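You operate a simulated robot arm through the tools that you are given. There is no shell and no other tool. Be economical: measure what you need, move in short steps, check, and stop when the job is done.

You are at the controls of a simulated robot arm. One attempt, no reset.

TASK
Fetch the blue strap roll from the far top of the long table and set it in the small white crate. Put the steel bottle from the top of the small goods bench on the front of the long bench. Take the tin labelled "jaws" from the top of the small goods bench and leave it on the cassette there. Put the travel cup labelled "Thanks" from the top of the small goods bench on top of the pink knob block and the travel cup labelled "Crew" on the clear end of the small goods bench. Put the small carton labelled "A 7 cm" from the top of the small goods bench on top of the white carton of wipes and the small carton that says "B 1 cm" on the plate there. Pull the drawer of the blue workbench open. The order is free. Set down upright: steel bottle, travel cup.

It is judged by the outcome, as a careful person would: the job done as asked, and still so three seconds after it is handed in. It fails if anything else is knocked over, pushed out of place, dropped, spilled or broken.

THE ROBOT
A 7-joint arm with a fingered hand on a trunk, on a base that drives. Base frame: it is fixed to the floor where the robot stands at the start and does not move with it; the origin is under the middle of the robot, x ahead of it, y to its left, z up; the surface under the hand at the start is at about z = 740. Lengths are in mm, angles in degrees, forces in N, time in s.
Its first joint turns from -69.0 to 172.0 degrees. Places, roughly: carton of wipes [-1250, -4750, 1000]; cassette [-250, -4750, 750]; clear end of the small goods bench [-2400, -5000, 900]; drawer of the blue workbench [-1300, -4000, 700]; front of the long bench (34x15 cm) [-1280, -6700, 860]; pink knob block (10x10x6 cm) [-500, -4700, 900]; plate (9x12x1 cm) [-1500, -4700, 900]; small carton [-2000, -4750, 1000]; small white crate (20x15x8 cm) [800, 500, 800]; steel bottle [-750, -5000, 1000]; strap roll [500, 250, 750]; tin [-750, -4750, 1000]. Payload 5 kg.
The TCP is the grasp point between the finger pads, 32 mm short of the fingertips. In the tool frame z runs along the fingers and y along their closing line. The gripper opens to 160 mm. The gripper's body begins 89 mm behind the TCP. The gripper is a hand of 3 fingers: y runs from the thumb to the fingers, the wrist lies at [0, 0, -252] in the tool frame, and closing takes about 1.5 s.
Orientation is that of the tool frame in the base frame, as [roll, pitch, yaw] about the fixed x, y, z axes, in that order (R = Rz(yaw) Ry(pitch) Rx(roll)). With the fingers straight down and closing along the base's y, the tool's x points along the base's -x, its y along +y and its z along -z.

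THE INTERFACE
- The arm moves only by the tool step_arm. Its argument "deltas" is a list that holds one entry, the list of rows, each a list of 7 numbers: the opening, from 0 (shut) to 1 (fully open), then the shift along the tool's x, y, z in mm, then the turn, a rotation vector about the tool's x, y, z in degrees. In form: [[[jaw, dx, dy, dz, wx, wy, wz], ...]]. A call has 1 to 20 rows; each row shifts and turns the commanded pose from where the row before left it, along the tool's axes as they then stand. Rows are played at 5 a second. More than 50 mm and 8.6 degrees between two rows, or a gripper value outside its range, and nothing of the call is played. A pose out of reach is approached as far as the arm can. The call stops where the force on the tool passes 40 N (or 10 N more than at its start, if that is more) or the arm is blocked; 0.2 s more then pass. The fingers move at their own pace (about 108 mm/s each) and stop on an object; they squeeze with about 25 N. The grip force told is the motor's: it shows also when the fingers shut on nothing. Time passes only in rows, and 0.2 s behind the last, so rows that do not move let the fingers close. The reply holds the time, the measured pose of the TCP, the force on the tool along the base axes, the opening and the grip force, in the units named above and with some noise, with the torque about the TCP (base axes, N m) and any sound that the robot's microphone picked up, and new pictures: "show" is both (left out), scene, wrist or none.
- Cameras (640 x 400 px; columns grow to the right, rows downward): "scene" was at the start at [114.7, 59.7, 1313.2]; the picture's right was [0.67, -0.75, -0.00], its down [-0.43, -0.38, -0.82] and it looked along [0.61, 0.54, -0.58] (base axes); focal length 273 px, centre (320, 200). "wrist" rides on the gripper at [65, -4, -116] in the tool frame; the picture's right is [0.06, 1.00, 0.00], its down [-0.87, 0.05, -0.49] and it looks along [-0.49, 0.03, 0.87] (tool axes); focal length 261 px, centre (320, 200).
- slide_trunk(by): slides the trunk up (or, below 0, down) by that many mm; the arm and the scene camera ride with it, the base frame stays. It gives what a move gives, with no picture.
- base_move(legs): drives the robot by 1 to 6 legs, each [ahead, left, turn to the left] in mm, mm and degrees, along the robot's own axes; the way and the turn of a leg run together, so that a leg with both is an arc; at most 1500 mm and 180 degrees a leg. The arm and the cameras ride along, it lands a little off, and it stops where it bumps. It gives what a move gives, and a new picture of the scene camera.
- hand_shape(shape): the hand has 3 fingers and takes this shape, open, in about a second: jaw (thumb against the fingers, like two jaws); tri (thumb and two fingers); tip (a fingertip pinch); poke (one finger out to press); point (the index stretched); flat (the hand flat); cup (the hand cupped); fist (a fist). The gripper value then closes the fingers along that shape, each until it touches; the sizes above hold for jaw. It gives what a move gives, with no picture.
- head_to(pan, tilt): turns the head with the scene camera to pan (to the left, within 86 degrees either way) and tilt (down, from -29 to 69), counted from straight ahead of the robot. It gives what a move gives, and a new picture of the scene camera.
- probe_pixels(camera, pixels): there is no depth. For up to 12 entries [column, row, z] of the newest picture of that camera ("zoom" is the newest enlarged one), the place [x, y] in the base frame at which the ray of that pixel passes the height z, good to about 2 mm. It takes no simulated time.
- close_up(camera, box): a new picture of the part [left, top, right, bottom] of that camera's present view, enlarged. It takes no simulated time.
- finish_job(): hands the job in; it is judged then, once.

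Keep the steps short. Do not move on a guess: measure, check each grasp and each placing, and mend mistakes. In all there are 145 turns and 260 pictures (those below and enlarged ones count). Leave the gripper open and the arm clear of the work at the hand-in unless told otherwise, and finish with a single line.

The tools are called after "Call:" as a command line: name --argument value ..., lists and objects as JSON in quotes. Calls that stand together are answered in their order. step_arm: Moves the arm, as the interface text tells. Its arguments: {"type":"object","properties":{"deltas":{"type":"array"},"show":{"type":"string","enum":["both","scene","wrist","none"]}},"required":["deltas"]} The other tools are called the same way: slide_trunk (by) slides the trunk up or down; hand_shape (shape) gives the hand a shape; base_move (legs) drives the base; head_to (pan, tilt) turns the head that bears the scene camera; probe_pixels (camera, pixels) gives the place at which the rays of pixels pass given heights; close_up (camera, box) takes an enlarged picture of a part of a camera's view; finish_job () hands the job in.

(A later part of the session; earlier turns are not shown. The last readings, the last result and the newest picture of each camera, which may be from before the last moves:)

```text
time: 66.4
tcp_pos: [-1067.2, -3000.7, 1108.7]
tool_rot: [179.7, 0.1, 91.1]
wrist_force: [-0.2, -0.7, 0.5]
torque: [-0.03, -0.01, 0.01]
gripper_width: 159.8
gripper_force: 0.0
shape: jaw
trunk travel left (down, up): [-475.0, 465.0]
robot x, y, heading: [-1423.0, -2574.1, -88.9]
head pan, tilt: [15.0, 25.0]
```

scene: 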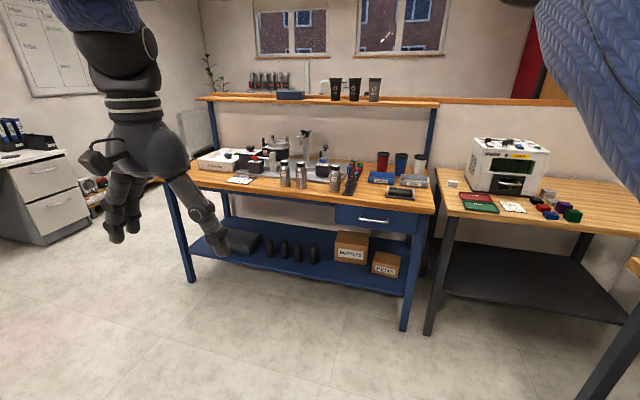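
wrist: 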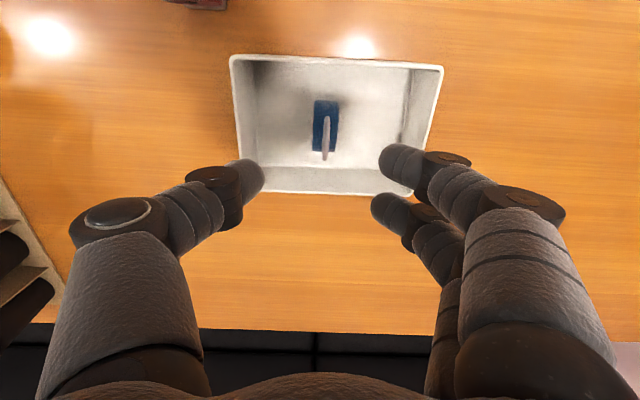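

Call:
probe_pixels --camera "scene" --pixels '[[300, 188, 790], [405, 322, 0], [432, 213, 790], [440, 98, 1200], [245, 93, 1200], [335, 100, 1200], [495, 190, 800], [455, 212, 790], [190, 280, 0], [440, 99, 1000]]'

Call:
close_up --camera "scene" --box '[180, 70, 440, 232]'

Call:
close_up --camera "scene" --box '[420, 100, 640, 238]'

```text
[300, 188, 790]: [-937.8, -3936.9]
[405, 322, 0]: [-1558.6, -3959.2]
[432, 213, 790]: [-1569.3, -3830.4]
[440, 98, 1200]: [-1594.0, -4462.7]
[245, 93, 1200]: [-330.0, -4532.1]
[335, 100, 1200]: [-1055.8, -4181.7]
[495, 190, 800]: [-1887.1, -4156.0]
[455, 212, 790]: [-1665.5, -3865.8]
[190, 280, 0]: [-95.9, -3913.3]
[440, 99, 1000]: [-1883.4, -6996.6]
```

```text
2.46 times, centred on (310, 151) of scene
```

zoom: 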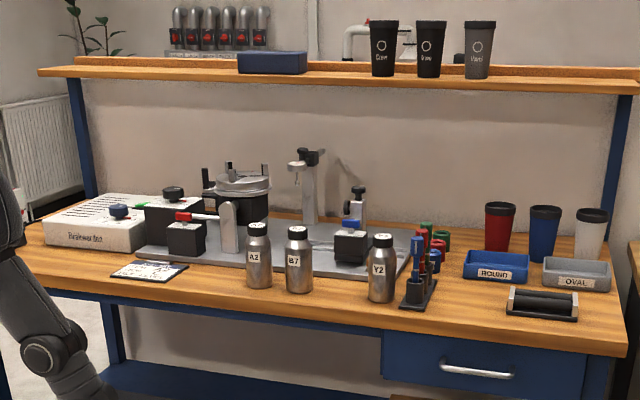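

```text
2.90 times, centred on (530, 169) of scene
```

zoom: 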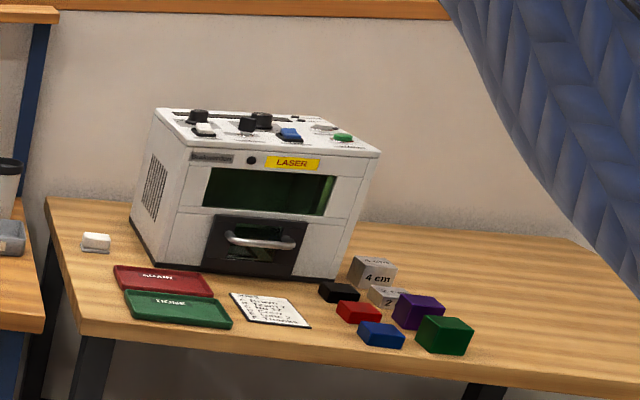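

Targets are behind this bench (y<-4600). The blue workbench drawer is right here, so I'll do it first. I'll drive closer in front of it, with the handle near px (373,219).

Call:
probe_pixels --camera "scene" --pixels '[[373, 219, 650], [373, 219, 680], [373, 219, 710], [373, 219, 740], [336, 215, 700], [415, 226, 700]]'

Call:
base_move --legs '[[600, 0, -1]]'

Call:
head_to --pan 5 --tilt 50

```text
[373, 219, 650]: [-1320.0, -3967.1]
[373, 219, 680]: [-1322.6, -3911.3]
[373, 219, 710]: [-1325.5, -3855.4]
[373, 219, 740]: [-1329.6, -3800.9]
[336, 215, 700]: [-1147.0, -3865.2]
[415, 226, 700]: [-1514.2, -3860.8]
```

```text
time: 69.7
tcp_pos: [-1073.2, -3591.9, 1108.3]
tool_rot: [179.7, 0.1, 89.7]
wrist_force: [-0.2, -0.4, 0.2]
torque: [0.0, -0.01, 0.0]
gripper_width: 159.8
gripper_force: 0.1
shape: jaw
trunk travel left (down, up): [-475.0, 465.0]
robot x, y, heading: [-1416.6, -3157.4, -90.3]
head pan, tilt: [15.0, 25.0]
```

scene: 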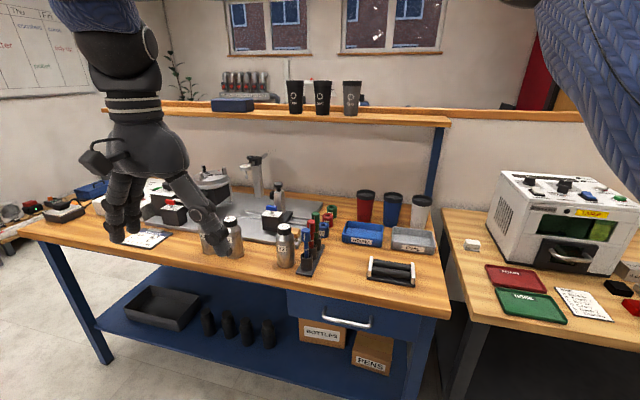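

```text
time: 70.6
tcp_pos: [-1073.8, -3591.8, 1108.7]
tool_rot: [179.7, 0.1, 89.6]
wrist_force: [0.1, -0.4, 0.0]
torque: [-0.01, -0.04, -0.01]
gripper_width: 159.9
gripper_force: 0.1
shape: jaw
trunk travel left (down, up): [-475.0, 465.0]
robot x, y, heading: [-1415.6, -3159.2, -90.3]
head pan, tilt: [5.0, 50.0]
```

scene: 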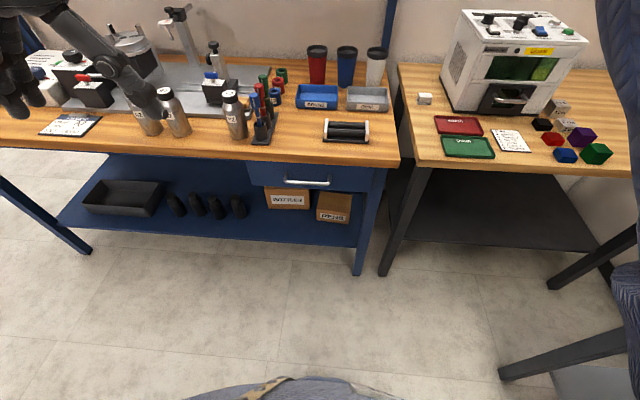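

Call:
close_up --camera "scene" --box '[240, 140, 400, 240]'

```text
4.00 times, centred on (320, 190) of scene
```

zoom: 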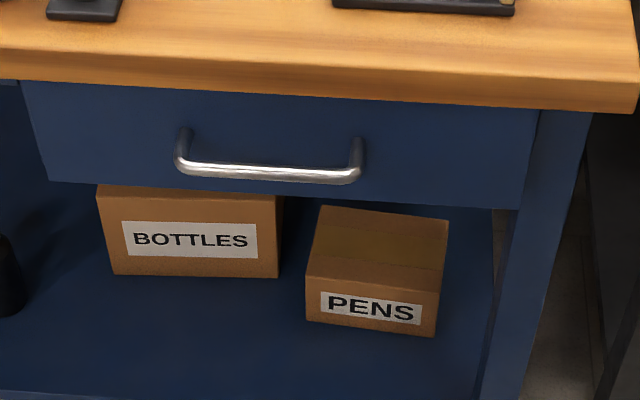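

Call:
probe_pixels --camera "zoom" --pixels '[[268, 172, 650], [268, 172, 680], [268, 172, 710], [268, 172, 740], [180, 168, 690], [362, 177, 690], [186, 130, 690], [358, 140, 690], [288, 190, 650], [540, 107, 740]]'

```text
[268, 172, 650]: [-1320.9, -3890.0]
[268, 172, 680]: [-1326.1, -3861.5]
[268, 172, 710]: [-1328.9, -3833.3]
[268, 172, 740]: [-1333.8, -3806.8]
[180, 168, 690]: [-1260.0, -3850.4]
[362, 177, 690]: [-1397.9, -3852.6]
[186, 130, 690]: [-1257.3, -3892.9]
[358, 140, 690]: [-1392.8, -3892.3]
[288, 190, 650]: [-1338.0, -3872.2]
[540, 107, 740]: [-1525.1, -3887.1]
```

I need a vertical baseline, and the arm has to be lower anyway, so I'll lower the trunk 300 mm and look again.

Call:
slide_trunk --by -300

Call:
head_to --pan 5 --tilt 30

Call:
close_up --camera "scene" --box '[240, 140, 400, 240]'

```text
time: 73.6
tcp_pos: [-1073.6, -3593.3, 808.8]
tool_rot: [179.7, 0.1, 89.7]
wrist_force: [-0.3, 0.1, -0.3]
torque: [0.0, -0.01, 0.02]
gripper_width: 159.9
gripper_force: 0.1
shape: jaw
trunk travel left (down, up): [-175.0, 765.0]
robot x, y, heading: [-1416.7, -3159.8, -90.6]
head pan, tilt: [5.0, 50.0]
```

```text
time: 74.5
tcp_pos: [-1073.5, -3591.7, 808.8]
tool_rot: [179.7, 0.1, 89.7]
wrist_force: [-0.5, 0.4, -0.2]
torque: [0.0, -0.02, -0.01]
gripper_width: 159.7
gripper_force: 0.1
shape: jaw
trunk travel left (down, up): [-175.0, 765.0]
robot x, y, heading: [-1417.2, -3156.1, -90.5]
head pan, tilt: [5.0, 30.0]
```

scene: 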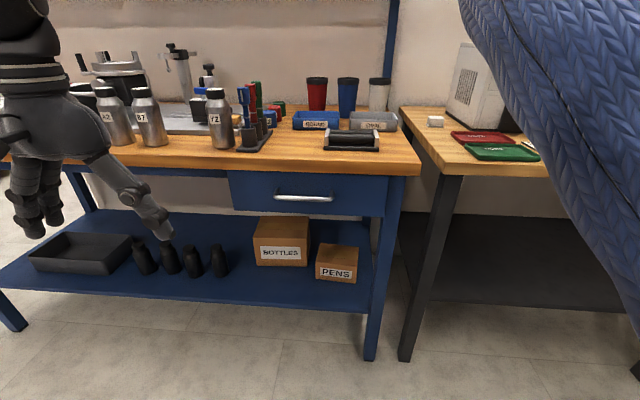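

```text
4.00 times, centred on (320, 190) of scene
```

zoom: 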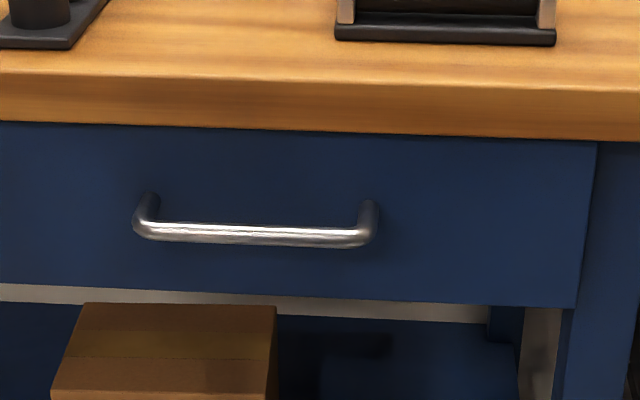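

Call:
probe_pixels --camera "zoom" --pixels '[[255, 236, 680], [255, 236, 700], [255, 236, 720], [255, 236, 740], [135, 225, 700], [375, 235, 700], [597, 140, 760], [597, 85, 800], [135, 225, 690], [375, 235, 690]]'

```text
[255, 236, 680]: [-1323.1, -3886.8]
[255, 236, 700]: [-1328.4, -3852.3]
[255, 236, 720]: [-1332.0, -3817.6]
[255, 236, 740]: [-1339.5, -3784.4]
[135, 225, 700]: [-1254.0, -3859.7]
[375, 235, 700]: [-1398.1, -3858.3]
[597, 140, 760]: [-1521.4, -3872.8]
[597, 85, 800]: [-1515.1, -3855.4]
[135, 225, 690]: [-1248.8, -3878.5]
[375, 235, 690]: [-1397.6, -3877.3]
```

Bar is at about (-1328, -3836, 708), lying along x. I'll back 200 mm to give the arm room, then pitch the hand forward.

Call:
base_move --legs '[[-200, 0, 0.5]]'

Call:
step_arm --deltas '[[[1, 0, 0, 0, 0, -8.2, 0], [1, 0, 0, 0, 0, -8.2, 0], [1, 0, 0, 0, 0, -8.2, 0], [1, 0, 0, 0, 0, -8.2, 0], [1, 0, 0, 0, 0, -8.2, 0], [1, 0, 0, 0, 0, -8.2, 0], [1, 0, 0, 0, 0, -8.2, 0], [1, 0, 0, 0, 0, -8.2, 0], [1, 0, 0, 0, 0, -8.2, 0], [1, 0, 0, 0, 0, -8.2, 0], [1, 0, 0, 0, 0, -8, 0], [1, 0, 0, 0, 0, 0, 0]]]'

```text
time: 76.1
tcp_pos: [-1070.3, -3385.4, 808.0]
tool_rot: [179.7, 0.0, 90.2]
wrist_force: [-0.2, 0.6, 0.9]
torque: [0.02, 0.01, 0.01]
gripper_width: 160.2
gripper_force: 0.1
shape: jaw
trunk travel left (down, up): [-175.0, 765.0]
robot x, y, heading: [-1419.6, -2956.0, -89.9]
head pan, tilt: [5.0, 30.0]
```

scene: 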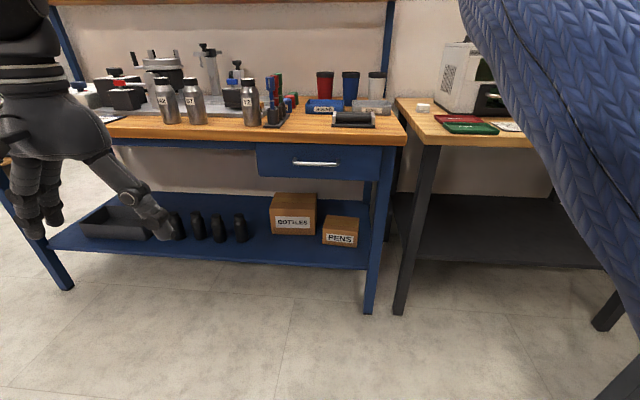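

```text
time: 78.1
tcp_pos: [-1140.4, -3419.5, 921.1]
tool_rot: [154.0, 69.5, 63.9]
wrist_force: [0.7, -0.6, -1.2]
torque: [-0.03, 0.01, -0.06]
gripper_width: 159.9
gripper_force: 0.1
shape: jaw
out of reach, approached as far as the arm can: row 8, 9, 10
trunk travel left (down, up): [-175.0, 765.0]
robot x, y, heading: [-1417.3, -2954.7, -89.7]
head pan, tilt: [5.0, 30.0]
stopped in row 10: the arm was blocked; the commanded pose is now the measured one
```

scene: 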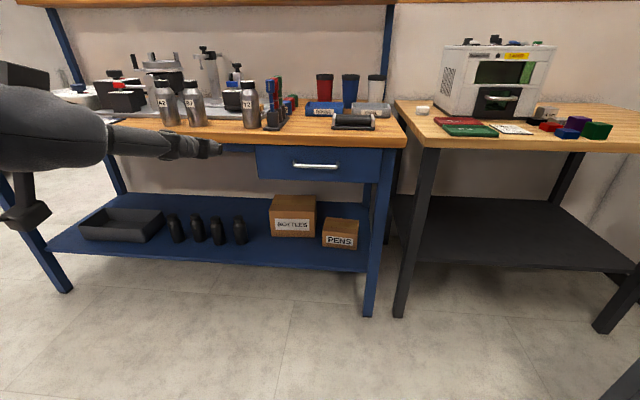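
wrist: 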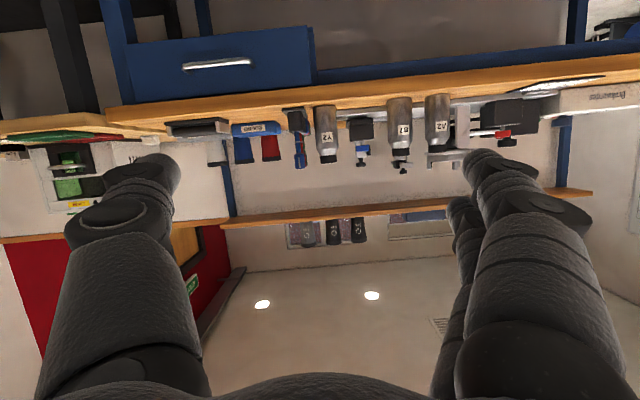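

Hand points mostly forward. I'll move it forward and right, then roll about the tool axis so it closes vertically.

Call:
step_arm --deltas '[[[1, 0, -30, 35, 0, 0, 0], [1, 0, -30, 35, 0, 0, 0], [1, 0, -30, 35, 0, 0, 0], [1, 0, -30, 35, 0, 0, 0], [1, 0, 0, 0, 0, 0, 8.2], [1, 0, 0, 0, 0, 0, 8.2], [1, 0, 0, 0, 0, 0, 8.2], [1, 0, 0, 0, 0, 0, 8.2], [1, 0, 0, 0, 0, 0, 8.2], [1, 0, 0, 0, 0, 0, 8.2], [1, 0, 0, 0, 0, 0, 8.2], [1, 0, 0, 0, 0, 0, 8.2], [1, 0, 0, 0, 0, 0, 8.2], [1, 0, 0, 0, 0, 0, 8.2], [1, 0, 0, 0, 0, 0, 0]]]'

```text
time: 81.3
tcp_pos: [-1278.7, -3799.5, 1067.0]
tool_rot: [108.7, -0.8, 2.0]
wrist_force: [-0.7, -0.6, 0.0]
torque: [0.0, 0.02, 0.05]
gripper_width: 159.9
gripper_force: 0.1
shape: jaw
out of reach, approached as far as the arm can: row 8, 9, 10, 11, 12, 13, 14
trunk travel left (down, up): [-175.0, 765.0]
robot x, y, heading: [-1416.7, -2956.3, -89.8]
head pan, tilt: [5.0, 30.0]
```

scene: 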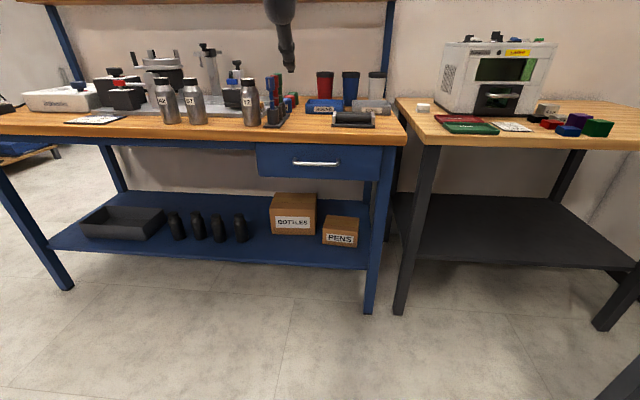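
wrist: 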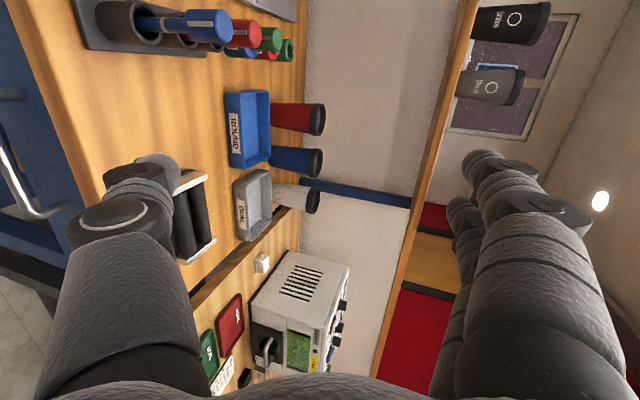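

Orientation is good: it closes vertically, about 19° nose-down. I'll back off and lower in base z.

Call:
step_arm --deltas '[[[1, 0, -12, -35.5, 0, 0, 0], [1, 0, -12, -35.5, 0, 0, 0], [1, 0, -12, -35.5, 0, 0, 0], [1, 0, -12, -35.5, 0, 0, 0], [1, 0, 0, 0, 0, 0, 0]]]' --show "none"

Call:
slide_trunk --by -170

```text
time: 82.5
tcp_pos: [-1298.6, -3756.1, 1136.2]
tool_rot: [108.6, -0.9, 1.7]
wrist_force: [0.6, 0.8, -0.5]
torque: [0.03, -0.01, 0.01]
gripper_width: 160.0
gripper_force: 0.0
shape: jaw
out of reach, approached as far as the arm can: row 1, 2, 3, 4
trunk travel left (down, up): [-175.0, 765.0]
robot x, y, heading: [-1419.8, -2955.3, -89.6]
head pan, tilt: [5.0, 30.0]
```

```text
time: 84.5
tcp_pos: [-1299.1, -3756.1, 965.7]
tool_rot: [108.6, -0.9, 1.6]
wrist_force: [-0.5, 0.7, 0.0]
torque: [0.01, -0.01, 0.0]
gripper_width: 159.6
gripper_force: 0.1
shape: jaw
trunk travel left (down, up): [-5.0, 935.0]
robot x, y, heading: [-1417.5, -2955.2, -90.0]
head pan, tilt: [5.0, 30.0]
```

Call:
step_arm --deltas '[[[1, 0, -37.9, 12.8, 0, 0, 0], [1, 0, -37.9, 12.8, 0, 0, 0], [1, 0, -37.9, 12.8, 0, 0, 0], [1, 0, 0, 0, 0, 0, 0]]]'

```text
time: 85.5
tcp_pos: [-1307.5, -3807.3, 872.0]
tool_rot: [108.8, -0.6, 2.1]
wrist_force: [0.4, -0.2, 1.4]
torque: [-0.01, -0.01, 0.01]
gripper_width: 160.1
gripper_force: 0.0
shape: jaw
out of reach, approached as far as the arm can: row 1, 2, 3
trunk travel left (down, up): [-5.0, 935.0]
robot x, y, heading: [-1415.2, -2956.1, -89.7]
head pan, tilt: [5.0, 30.0]
```

scene: 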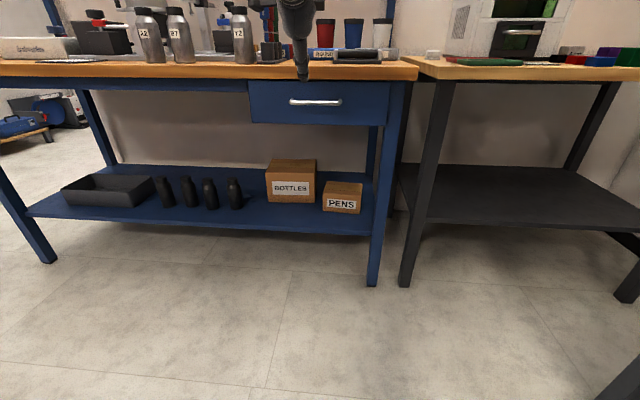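
wrist: 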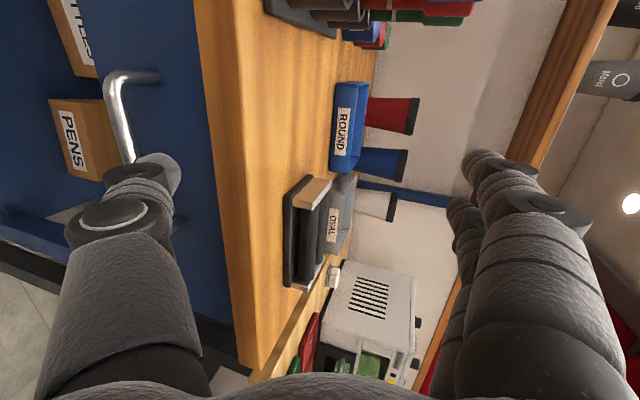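

The reachable arc runs forward as I go down, so I'll back the base 110 mm and keep lowering.

Call:
base_move --legs '[[-110, 0, 0]]'

Call:
step_arm --deltas '[[[1, 0, -37.9, 12.8, 0, 0, 0], [1, 0, -37.9, 12.8, 0, 0, 0], [1, 0, -37.9, 12.8, 0, 0, 0], [1, 0, -37.9, 12.8, 0, 0, 0], [1, 0, 0, 0, 0, 0, 0]]]'

```text
time: 86.6
tcp_pos: [-1307.4, -3698.0, 873.6]
tool_rot: [108.7, -0.6, 2.3]
wrist_force: [0.2, -0.3, 0.6]
torque: [-0.03, -0.04, 0.02]
gripper_width: 159.8
gripper_force: 0.2
shape: jaw
trunk travel left (down, up): [-5.0, 935.0]
robot x, y, heading: [-1416.5, -2845.6, -89.8]
head pan, tilt: [5.0, 30.0]
```

scene: 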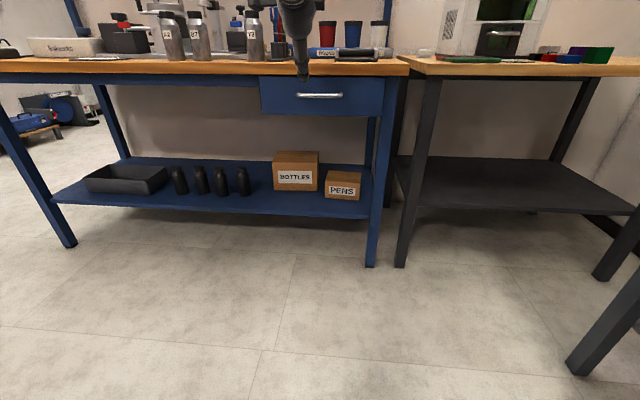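

```text
time: 87.8
tcp_pos: [-1315.9, -3748.3, 727.8]
tool_rot: [108.8, -0.5, 2.6]
wrist_force: [-0.3, 0.9, 0.2]
torque: [0.0, 0.01, 0.0]
gripper_width: 159.8
gripper_force: 0.0
shape: jaw
out of reach, approached as far as the arm can: row 1, 2, 3, 4
trunk travel left (down, up): [-5.0, 935.0]
robot x, y, heading: [-1415.5, -2848.4, -89.4]
head pan, tilt: [5.0, 30.0]
```

scene: 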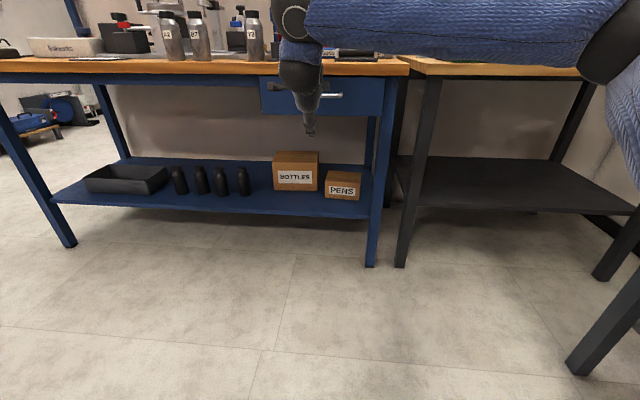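
wrist: 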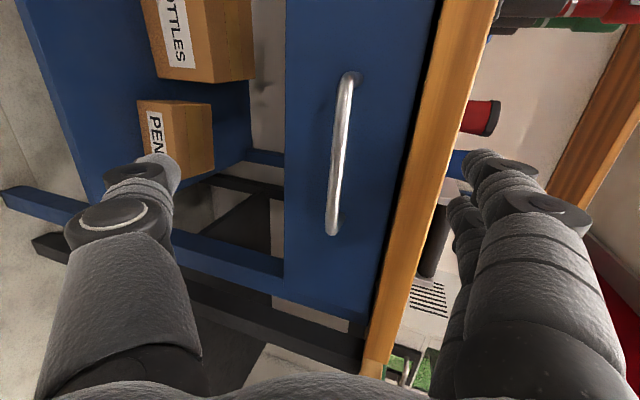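

The handle sits between thumb and fingers in the wrist view. I'll narrow the opening and step closer.

Call:
step_arm --deltas '[[[0.4, 0, 0, 0, 0, 0, 0], [0.4, 0, 0, 0, 0, 0, 0], [0.4, 0, 0, 0, 0, 0, 0], [0.4, 0, 4, 20, 0, 0, 0], [0.4, 0, 4, 20, 0, 0, 0], [0.4, 0, 0, 0, 0, 0, 0]]]'

```text
time: 89.2
tcp_pos: [-1313.8, -3786.4, 722.0]
tool_rot: [108.8, -0.5, 2.2]
wrist_force: [0.1, -0.2, -0.3]
torque: [-0.04, 0.0, 0.0]
gripper_width: 64.8
gripper_force: 0.0
shape: jaw
trunk travel left (down, up): [-5.0, 935.0]
robot x, y, heading: [-1415.8, -2846.7, -89.9]
head pan, tilt: [5.0, 30.0]
```

scene: 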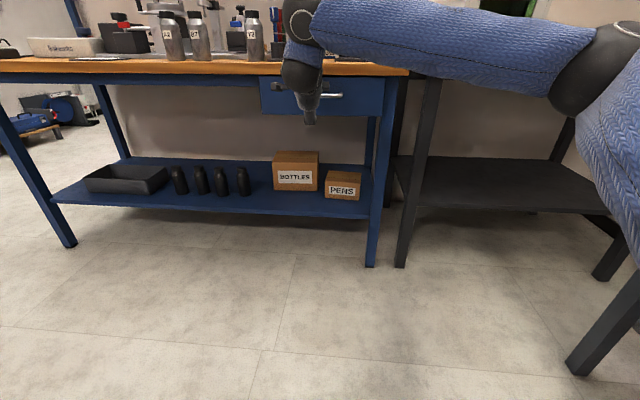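
wrist: 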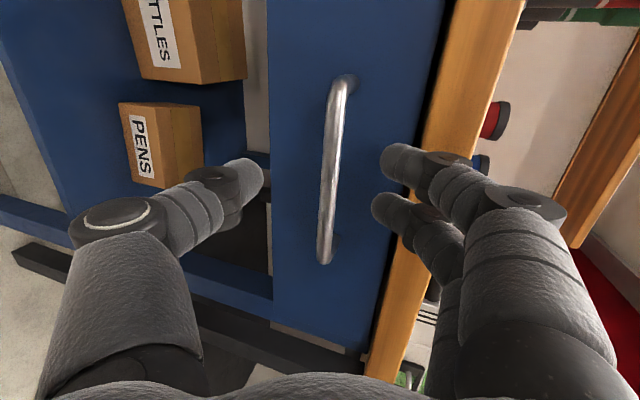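

Call:
step_arm --deltas '[[[0.4, 0, 1, 20, 0, 0, 0], [0.4, 0, 1, 20, 0, 0, 0], [0.4, 0, 0, 0, 0, 0, 0]]]' --show "wrist"

```text
time: 90.0
tcp_pos: [-1312.5, -3823.0, 714.2]
tool_rot: [108.8, -0.6, 2.2]
wrist_force: [-0.6, 14.5, 3.7]
torque: [-0.52, 0.04, -0.17]
gripper_width: 62.3
gripper_force: 0.0
shape: jaw
trunk travel left (down, up): [-5.0, 935.0]
robot x, y, heading: [-1418.0, -2846.6, -89.9]
head pan, tilt: [5.0, 30.0]
```

wrist: 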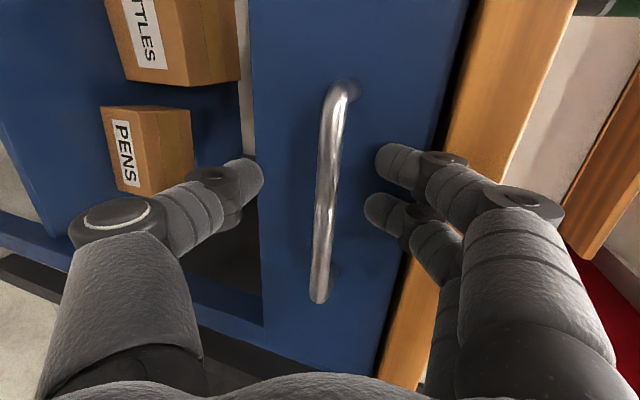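

Fingertips lightly touch the drawer face. I'll back 6 mm and close on the bar.

Call:
step_arm --deltas '[[[0.4, 0, 0, -7, 0, 0, 0], [0, 0, 0, 0, 0, 0, 0], [0, 0, 0, 0, 0, 0, 0], [0, 0, 0, 0, 0, 0, 0], [0, 0, 0, 0, 0, 0, 0], [0, 0, 0, 0, 0, 0, 0], [0, 0, 0, 0, 0, 0, 0]]]' --show "wrist"

```text
time: 91.6
tcp_pos: [-1313.1, -3817.7, 714.0]
tool_rot: [108.8, -0.7, 2.1]
wrist_force: [-2.2, -3.1, -4.9]
torque: [0.08, -0.03, -0.04]
gripper_width: 0.8
gripper_force: 25.1
shape: jaw
trunk travel left (down, up): [-5.0, 935.0]
robot x, y, heading: [-1417.9, -2846.2, -89.9]
head pan, tilt: [5.0, 30.0]
```

wrist: 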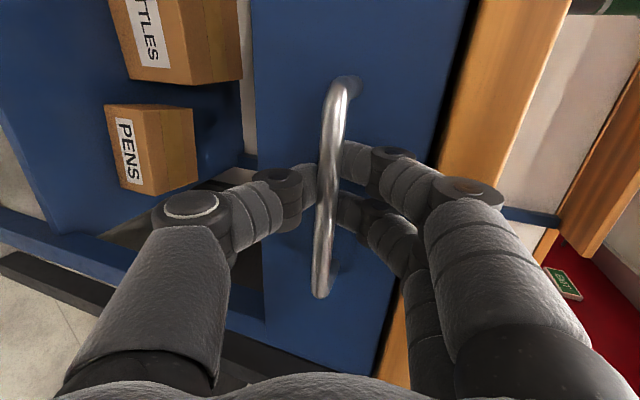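

Fingertips have met behind the bar, so it's enclosed like a hook. I'll pull with the base, gently.

Call:
base_move --legs '[[-100, 0, 0]]'

Call:
close_up --camera "scene" --box '[220, 20, 460, 170]'

```text
time: 92.8
tcp_pos: [-1313.3, -3715.5, 713.6]
tool_rot: [108.7, -0.6, 2.1]
wrist_force: [-3.3, -0.4, -10.3]
torque: [0.11, 0.02, -0.05]
gripper_width: 0.2
gripper_force: 25.0
shape: jaw
trunk travel left (down, up): [-5.0, 935.0]
robot x, y, heading: [-1415.0, -2741.5, -89.8]
head pan, tilt: [5.0, 30.0]
```

scene: 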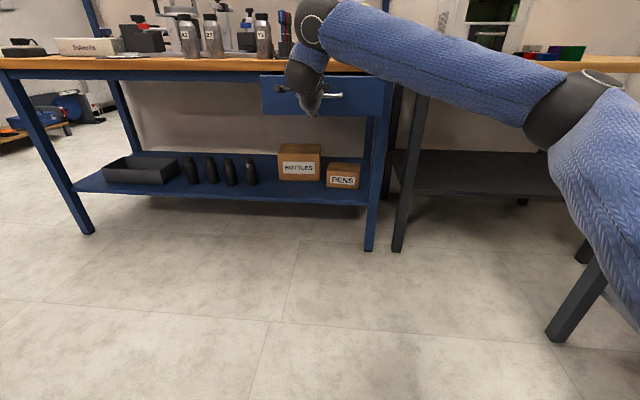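

```text
2.67 times, centred on (340, 95) of scene
```

zoom: 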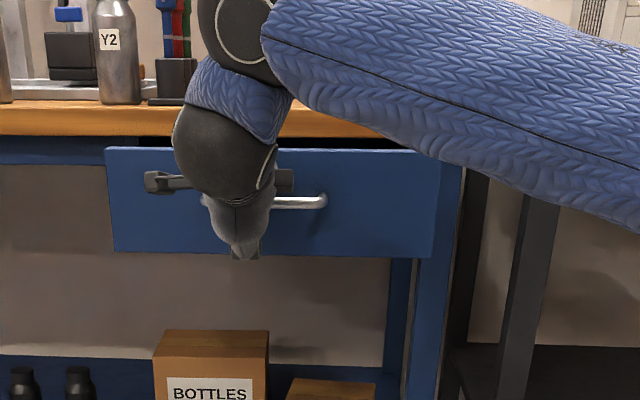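

Drawer is out about 100 mm. Pulling further.

Call:
base_move --legs '[[-130, 0, 0]]'

```text
time: 94.1
tcp_pos: [-1314.1, -3584.5, 713.9]
tool_rot: [108.8, -0.6, 2.2]
wrist_force: [4.9, -0.5, -11.9]
torque: [0.13, -0.04, 0.02]
gripper_width: 0.0
gripper_force: 25.0
shape: jaw
trunk travel left (down, up): [-5.0, 935.0]
robot x, y, heading: [-1418.0, -2617.1, -89.7]
head pan, tilt: [5.0, 30.0]
```

scene: 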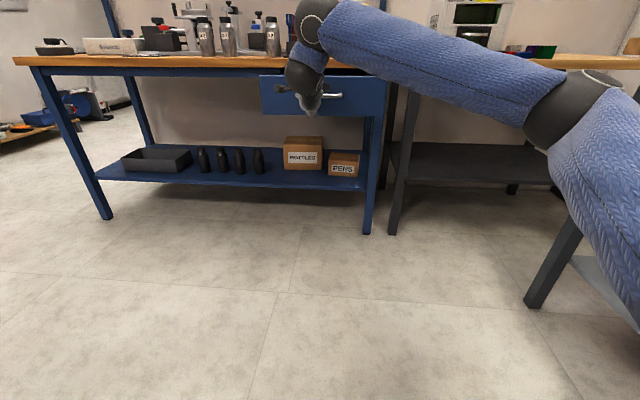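

Call:
base_move --legs '[[-70, 0, 0]]'

Call:
step_arm --deltas '[[[0.1, 0, 0, 0, 0, 0, 0], [0.25, 0, 0, 0, 0, 0, 0], [0.4, 0, 0, 0, 0, 0, 0], [0.4, 0, 0, 0, 0, 0, 0]]]'

```text
time: 95.2
tcp_pos: [-1312.7, -3522.8, 710.8]
tool_rot: [108.9, -0.6, 2.0]
wrist_force: [7.1, -18.2, -2.6]
torque: [0.1, 0.04, 0.07]
gripper_width: 0.2
gripper_force: 24.8
shape: jaw
trunk travel left (down, up): [-5.0, 935.0]
robot x, y, heading: [-1417.5, -2550.5, -89.8]
head pan, tilt: [5.0, 30.0]
stopped in leg 1: the force on the tool passed its limit at 56 N (the readings are from after the stop); the commanded pose is now the measured one
```

scene: 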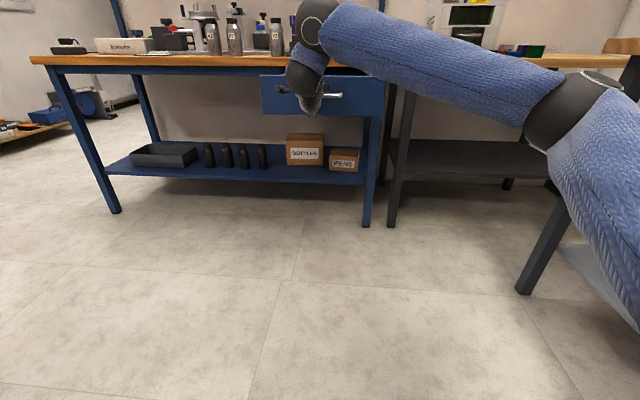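

```text
time: 96.2
tcp_pos: [-1315.7, -3521.6, 712.1]
tool_rot: [108.9, -0.7, 2.0]
wrist_force: [-1.1, 0.2, 0.6]
torque: [-0.06, 0.01, -0.04]
gripper_width: 63.0
gripper_force: 0.2
shape: jaw
trunk travel left (down, up): [-5.0, 935.0]
robot x, y, heading: [-1419.2, -2550.6, -89.8]
head pan, tilt: [5.0, 30.0]
```

scene: 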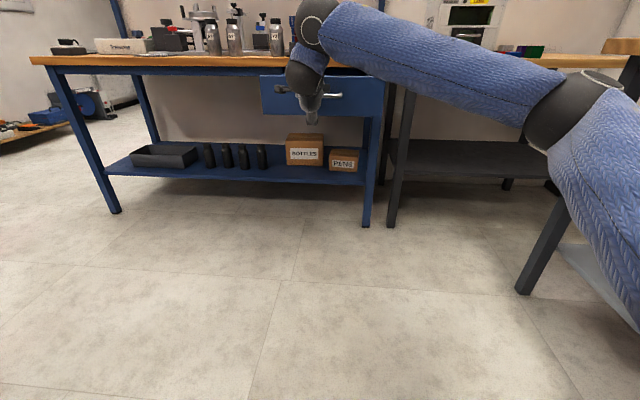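
wrist: 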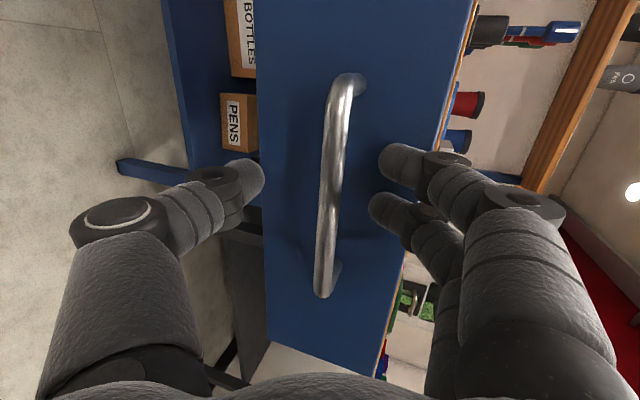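

Drawer is fully open (end stop). I'll back away, raise the trunk, and re-tuck the arm.

Call:
base_move --legs '[[-180, 0, 0]]'

Call:
slide_trunk --by 470

Call:
step_arm --deltas '[[[1, 0, 0, 0, 0, 0, -8.2], [1, 0, 0, 0, 0, 0, -8.2], [1, 0, 0, 0, 0, 0, -8.2], [1, 0, 0, 0, 0, 0, -8.2], [1, 0, 0, 0, 0, 0, -8.2], [1, 0, 0, 0, 0, 0, -8.2], [1, 0, 0, 0, 0, 0, -8.2], [1, 0, 0, 0, 0, 0, -8.2], [1, 0, 0, 0, 0, 0, -8.2], [1, 0, 0, 0, 0, 0, -8.2], [1, 0, 0, 0, 0, 0, -8.2], [1, 0, 0, 0, 0, 0, 0]]]'

```text
time: 97.7
tcp_pos: [-1314.7, -3342.3, 712.1]
tool_rot: [108.9, -0.7, 2.0]
wrist_force: [-0.7, -2.0, -0.4]
torque: [-0.03, -0.01, 0.02]
gripper_width: 63.4
gripper_force: 0.1
shape: jaw
trunk travel left (down, up): [-5.0, 935.0]
robot x, y, heading: [-1421.4, -2368.1, -89.7]
head pan, tilt: [5.0, 30.0]
```

scene: 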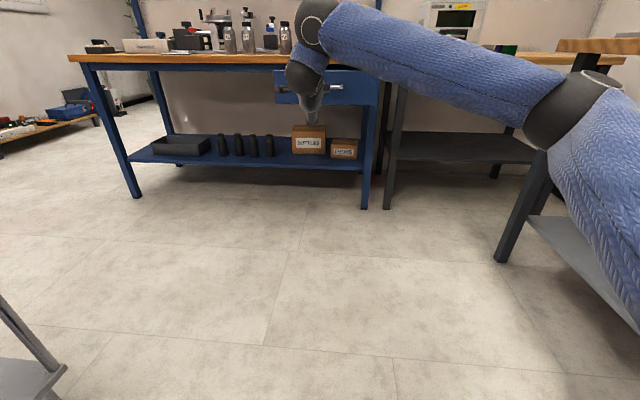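

```text
refused: 470 is not a number from -400 to 400
```

```text
time: 100.3
tcp_pos: [-1315.6, -3342.6, 711.6]
tool_rot: [178.6, 71.1, 90.7]
wrist_force: [-0.1, 0.0, 0.1]
torque: [-0.02, -0.02, 0.02]
gripper_width: 160.0
gripper_force: 0.0
shape: jaw
trunk travel left (down, up): [-5.0, 935.0]
robot x, y, heading: [-1422.3, -2368.5, -89.8]
head pan, tilt: [5.0, 30.0]
```

scene: 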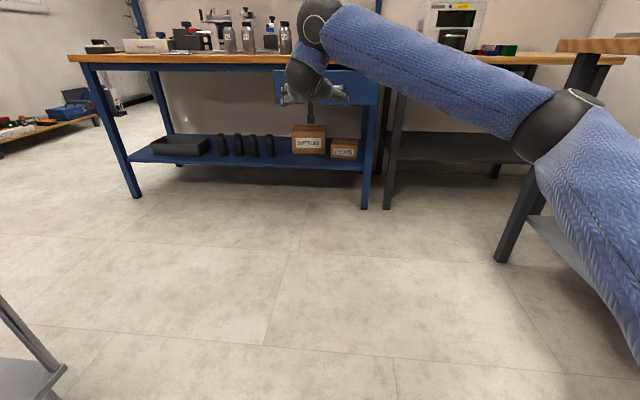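
wrist: 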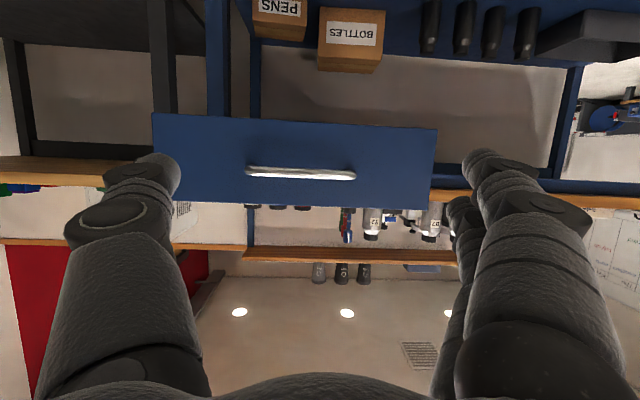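

Call:
slide_trunk --by 400

Call:
step_arm --deltas '[[[1, 0, 0, 0, 0, 8.2, 0], [1, 0, 0, 0, 0, 8.2, 0], [1, 0, 0, 0, 0, 8.2, 0], [1, 0, 0, 0, 0, 8.2, 0], [1, 0, 0, 0, 0, 8.2, 0], [1, 0, 0, 0, 0, 8.2, 0], [1, 0, 0, 0, 0, 8.2, 0], [1, 0, 0, 0, 0, 8.2, 0], [1, 0, 0, 0, 0, 5.5, 0], [1, 40, 20, 0, 0, 0, 0], [1, 40, 25, 0, 0, 0, 0], [1, 40, 25, 0, 0, 0, 0], [1, 40, 25, 0, 0, 0, 0], [1, 40, 25, 0, 0, 0, 0], [1, 40, 25, 0, 0, 0, 0], [1, 40, 25, 0, 0, 0, 0], [1, 40, 25, 0, 0, 0, 0], [1, 40, 25, 0, 0, 0, 0], [1, 40, 25, 0, 0, 0, 0]]]' --show "none"

Call:
head_to --pan 25 --tilt 20

```text
time: 104.1
tcp_pos: [-1315.2, -3342.5, 1112.1]
tool_rot: [178.4, 71.0, 90.6]
wrist_force: [-0.5, -0.4, -0.2]
torque: [-0.02, 0.01, 0.01]
gripper_width: 159.7
gripper_force: 0.0
shape: jaw
trunk travel left (down, up): [-405.0, 535.0]
robot x, y, heading: [-1419.8, -2368.5, -89.7]
head pan, tilt: [5.0, 30.0]
```

```text
time: 108.1
tcp_pos: [-1080.6, -2930.2, 1053.5]
tool_rot: [179.5, 8.3, 92.0]
wrist_force: [-0.3, -0.4, 0.8]
torque: [-0.03, 0.04, 0.02]
gripper_width: 160.2
gripper_force: 0.0
shape: jaw
out of reach, approached as far as the arm can: row 8, 9
trunk travel left (down, up): [-405.0, 535.0]
robot x, y, heading: [-1416.1, -2367.6, -89.7]
head pan, tilt: [5.0, 30.0]
```

```text
time: 108.9
tcp_pos: [-1082.2, -2930.1, 1054.1]
tool_rot: [179.4, 8.2, 92.1]
wrist_force: [-0.3, 0.4, -0.8]
torque: [0.01, 0.02, -0.04]
gripper_width: 160.0
gripper_force: 0.0
shape: jaw
trunk travel left (down, up): [-405.0, 535.0]
robot x, y, heading: [-1415.4, -2367.6, -89.6]
head pan, tilt: [25.0, 20.0]
```

scene: 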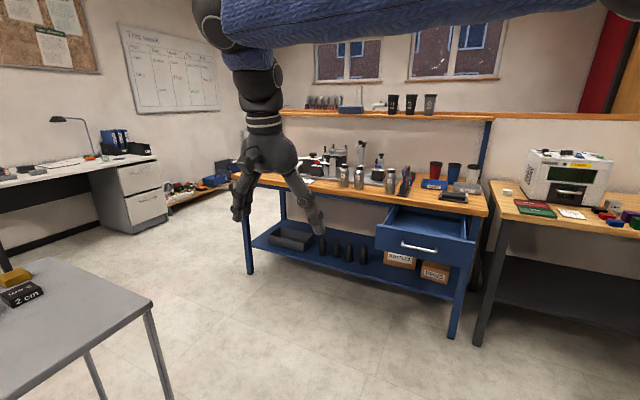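

Call:
probe_pixels --camera "scene" --pixels '[[167, 219, 0], [135, 229, 0], [248, 272, 0], [170, 205, 0], [235, 190, 0], [222, 170, 0], [170, 399, 0]]'

Call:
close_up --camera "scene" --box '[80, 100, 320, 250]'

```text
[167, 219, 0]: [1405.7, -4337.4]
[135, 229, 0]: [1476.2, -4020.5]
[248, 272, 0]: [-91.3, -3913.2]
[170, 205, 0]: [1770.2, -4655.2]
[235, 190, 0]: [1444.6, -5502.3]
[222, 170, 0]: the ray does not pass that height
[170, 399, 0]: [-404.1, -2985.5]
```

```text
2.67 times, centred on (200, 175) of scene
```

zoom: 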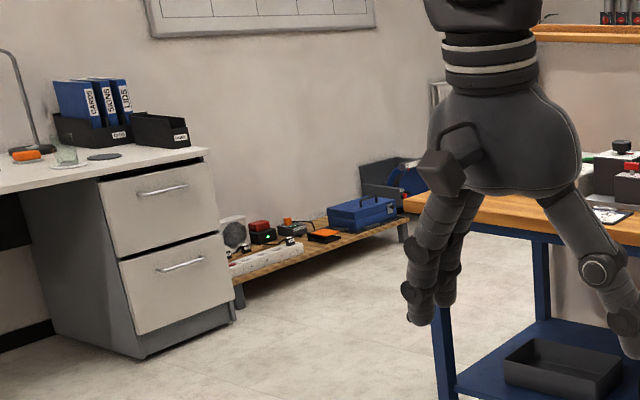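

The drawer is open. The passage on the left is wide (x -90 to 1400). I'll tuck the hand a bit more and drive around.

Call:
step_arm --deltas '[[[1, 0, 0, 0, 0, 8.2, 0], [1, 45, 0, -10, 0, 0, 0], [1, 45, 0, -10, 0, 0, 0], [1, 45, 0, -10, 0, 0, 0], [1, 0, 0, 0, 0, 0, 0]]]' --show "none"

Call:
base_move --legs '[[750, 0, 0], [82, 466, 0], [150, 300, 0]]'

```text
time: 110.1
tcp_pos: [-1086.7, -2795.9, 1085.3]
tool_rot: [179.5, -0.1, 92.0]
wrist_force: [-0.7, -0.1, 0.2]
torque: [0.03, -0.01, -0.02]
gripper_width: 160.1
gripper_force: 0.0
shape: jaw
trunk travel left (down, up): [-405.0, 535.0]
robot x, y, heading: [-1416.9, -2371.5, -89.8]
head pan, tilt: [25.0, 20.0]
```

```text
time: 118.4
tcp_pos: [-318.0, -3776.3, 1084.5]
tool_rot: [179.4, 0.0, 92.9]
wrist_force: [0.0, -0.7, -0.1]
torque: [0.0, 0.01, -0.01]
gripper_width: 159.9
gripper_force: 0.1
shape: jaw
trunk travel left (down, up): [-405.0, 535.0]
robot x, y, heading: [-662.0, -3351.6, -88.8]
head pan, tilt: [25.0, 20.0]
```

scene: 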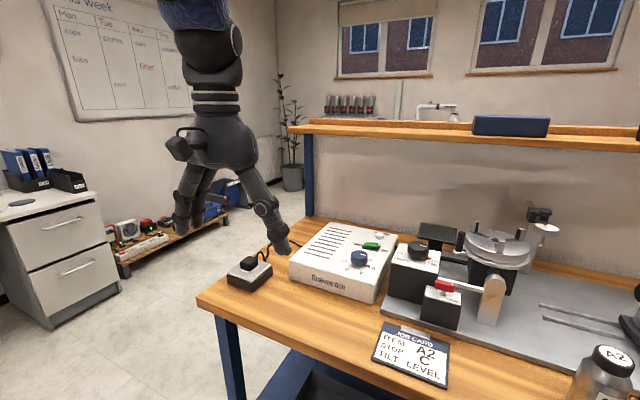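

Call:
base_move --legs '[[0, 1150, -1.2], [1300, 0, 0]]'

Call:
head_to --pan -25 --tilt 20

Call:
head_to --pan -80 --tilt 15

```text
time: 130.2
tcp_pos: [806.1, -5048.7, 1084.8]
tool_rot: [179.5, 0.0, 91.3]
wrist_force: [0.1, -0.6, 0.1]
torque: [0.07, 0.01, 0.02]
gripper_width: 160.0
gripper_force: 0.1
shape: jaw
trunk travel left (down, up): [-405.0, 535.0]
robot x, y, heading: [480.0, -4619.2, -90.5]
head pan, tilt: [25.0, 20.0]
```

scene: 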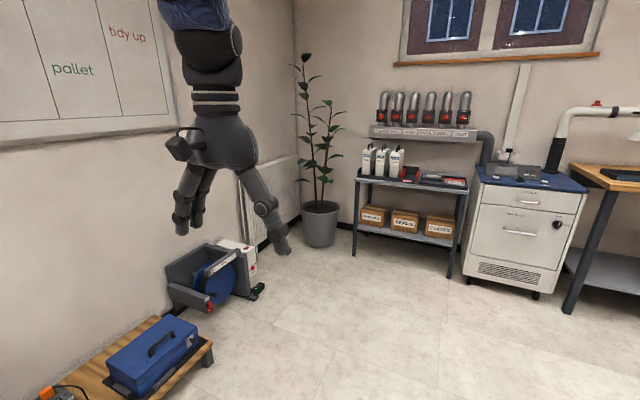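

```text
time: 131.4
tcp_pos: [808.5, -5048.9, 1086.3]
tool_rot: [179.4, 0.0, 91.4]
wrist_force: [-0.4, 1.0, -0.2]
torque: [-0.02, -0.01, 0.0]
gripper_width: 160.0
gripper_force: 0.1
shape: jaw
trunk travel left (down, up): [-405.0, 535.0]
robot x, y, heading: [484.7, -4621.0, -90.6]
head pan, tilt: [-25.0, 20.0]
```

scene: 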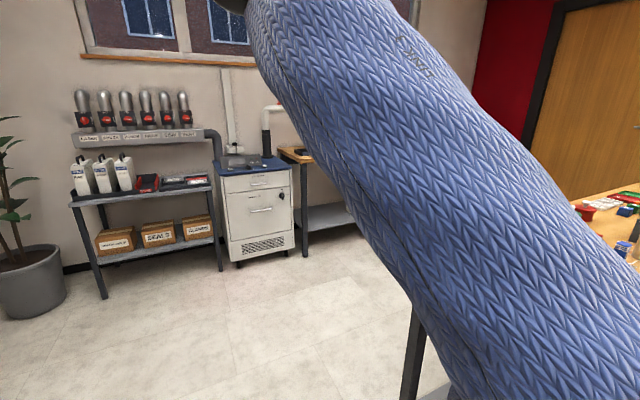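

```text
time: 132.7
tcp_pos: [806.9, -5048.0, 1085.3]
tool_rot: [179.5, 0.0, 91.4]
wrist_force: [0.5, -0.9, 0.7]
torque: [-0.01, -0.01, -0.01]
gripper_width: 160.1
gripper_force: 0.0
shape: jaw
trunk travel left (down, up): [-405.0, 535.0]
robot x, y, heading: [480.2, -4616.7, -90.5]
head pan, tilt: [-80.0, 15.0]
```

scene: 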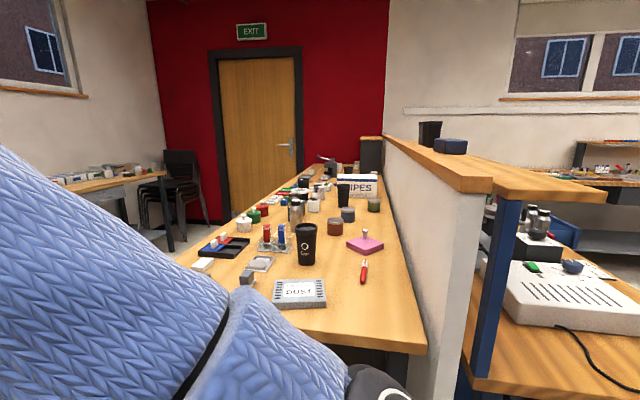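

The small goods bench runs along the back of the partition, accessible from the -y side. I'll look closer from here, then drive round.

Call:
close_up --camera "scene" --box '[170, 140, 430, 302]'

Call:
probe_pixels --camera "scene" --pixels '[[425, 345, 860], [180, 260, 860], [300, 300, 870], [365, 245, 870], [385, 165, 860], [250, 190, 860], [65, 185, 860]]'

Call:
base_move --legs '[[1050, 0, 0.5]]'

Call:
head_to --pan -86 --tilt 15

```text
2.46 times, centred on (300, 221) of scene
```

zoom: 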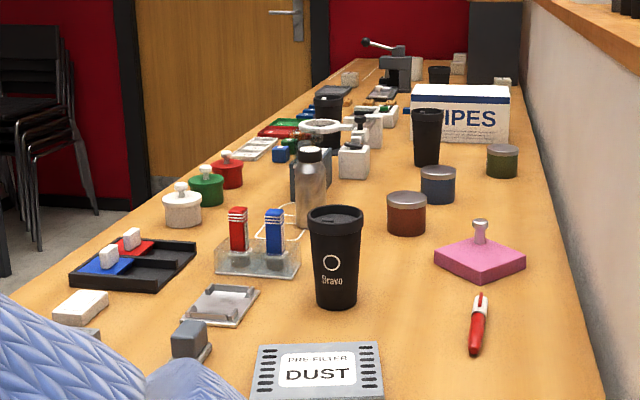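

```text
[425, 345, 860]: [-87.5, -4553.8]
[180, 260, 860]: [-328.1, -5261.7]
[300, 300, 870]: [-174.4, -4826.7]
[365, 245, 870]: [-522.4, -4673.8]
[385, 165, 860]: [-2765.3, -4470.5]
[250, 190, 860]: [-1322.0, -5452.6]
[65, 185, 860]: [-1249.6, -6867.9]
```

```text
time: 138.2
tcp_pos: [810.9, -6115.9, 1085.9]
tool_rot: [179.5, 0.0, 92.1]
wrist_force: [-0.6, -0.7, 0.7]
torque: [0.02, -0.03, 0.02]
gripper_width: 159.8
gripper_force: 0.0
shape: jaw
trunk travel left (down, up): [-405.0, 535.0]
robot x, y, heading: [475.5, -5689.6, -89.8]
head pan, tilt: [-80.0, 15.0]
```

scene: 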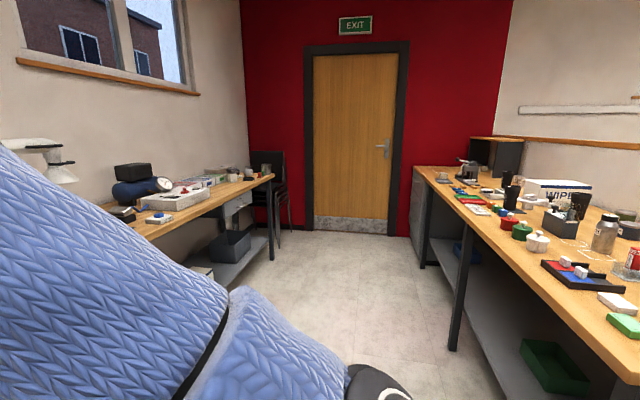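

```text
time: 138.8
tcp_pos: [809.9, -6115.4, 1085.8]
tool_rot: [179.6, 0.1, 92.1]
wrist_force: [0.4, -0.4, 0.2]
torque: [-0.04, 0.01, 0.03]
gripper_width: 159.8
gripper_force: 0.0
shape: jaw
trunk travel left (down, up): [-405.0, 535.0]
robot x, y, heading: [475.9, -5688.4, -89.9]
head pan, tilt: [-85.9, 15.0]
```

scene: 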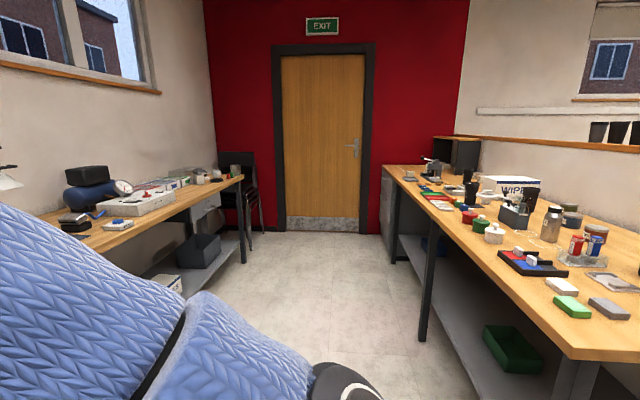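

Call:
probe_pixels --camera "scene" --pixels '[[422, 340, 0], [392, 264, 0], [244, 262, 0], [190, 295, 0], [575, 358, 860], [385, 165, 860], [245, 177, 860], [215, 190, 860], [380, 230, 0]]'

Call:
close_up --camera "scene" --box '[380, 120, 640, 282]'

Call:
close_up --camera "scene" --box '[40, 120, 300, 282]'

```text
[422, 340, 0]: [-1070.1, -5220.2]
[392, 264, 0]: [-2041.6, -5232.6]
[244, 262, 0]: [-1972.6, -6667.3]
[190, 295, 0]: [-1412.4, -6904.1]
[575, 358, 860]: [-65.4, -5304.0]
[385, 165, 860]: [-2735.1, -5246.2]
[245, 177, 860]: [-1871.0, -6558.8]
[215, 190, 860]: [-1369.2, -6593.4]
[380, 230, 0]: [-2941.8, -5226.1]
```

```text
2.46 times, centred on (510, 201) of scene
```

zoom: 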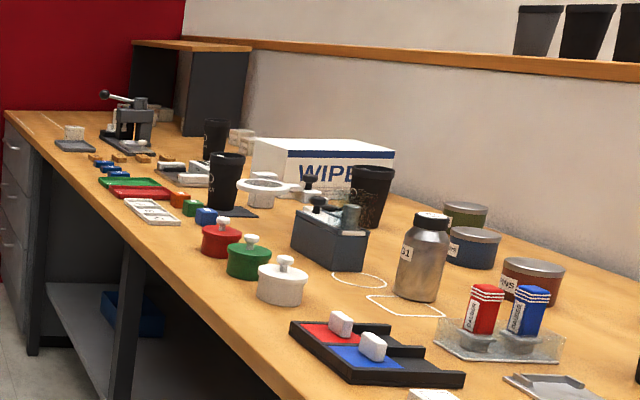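

```text
2.46 times, centred on (170, 201) of scene
```

zoom: 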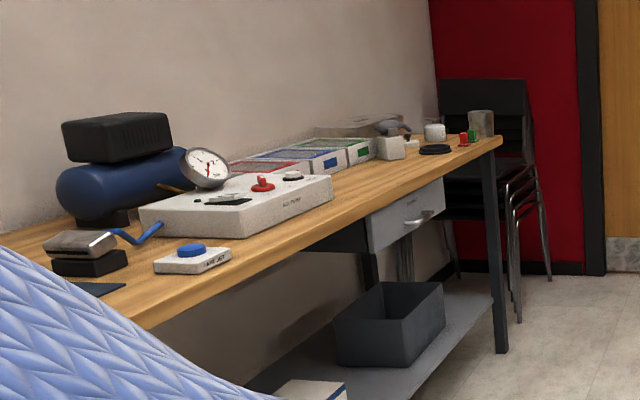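

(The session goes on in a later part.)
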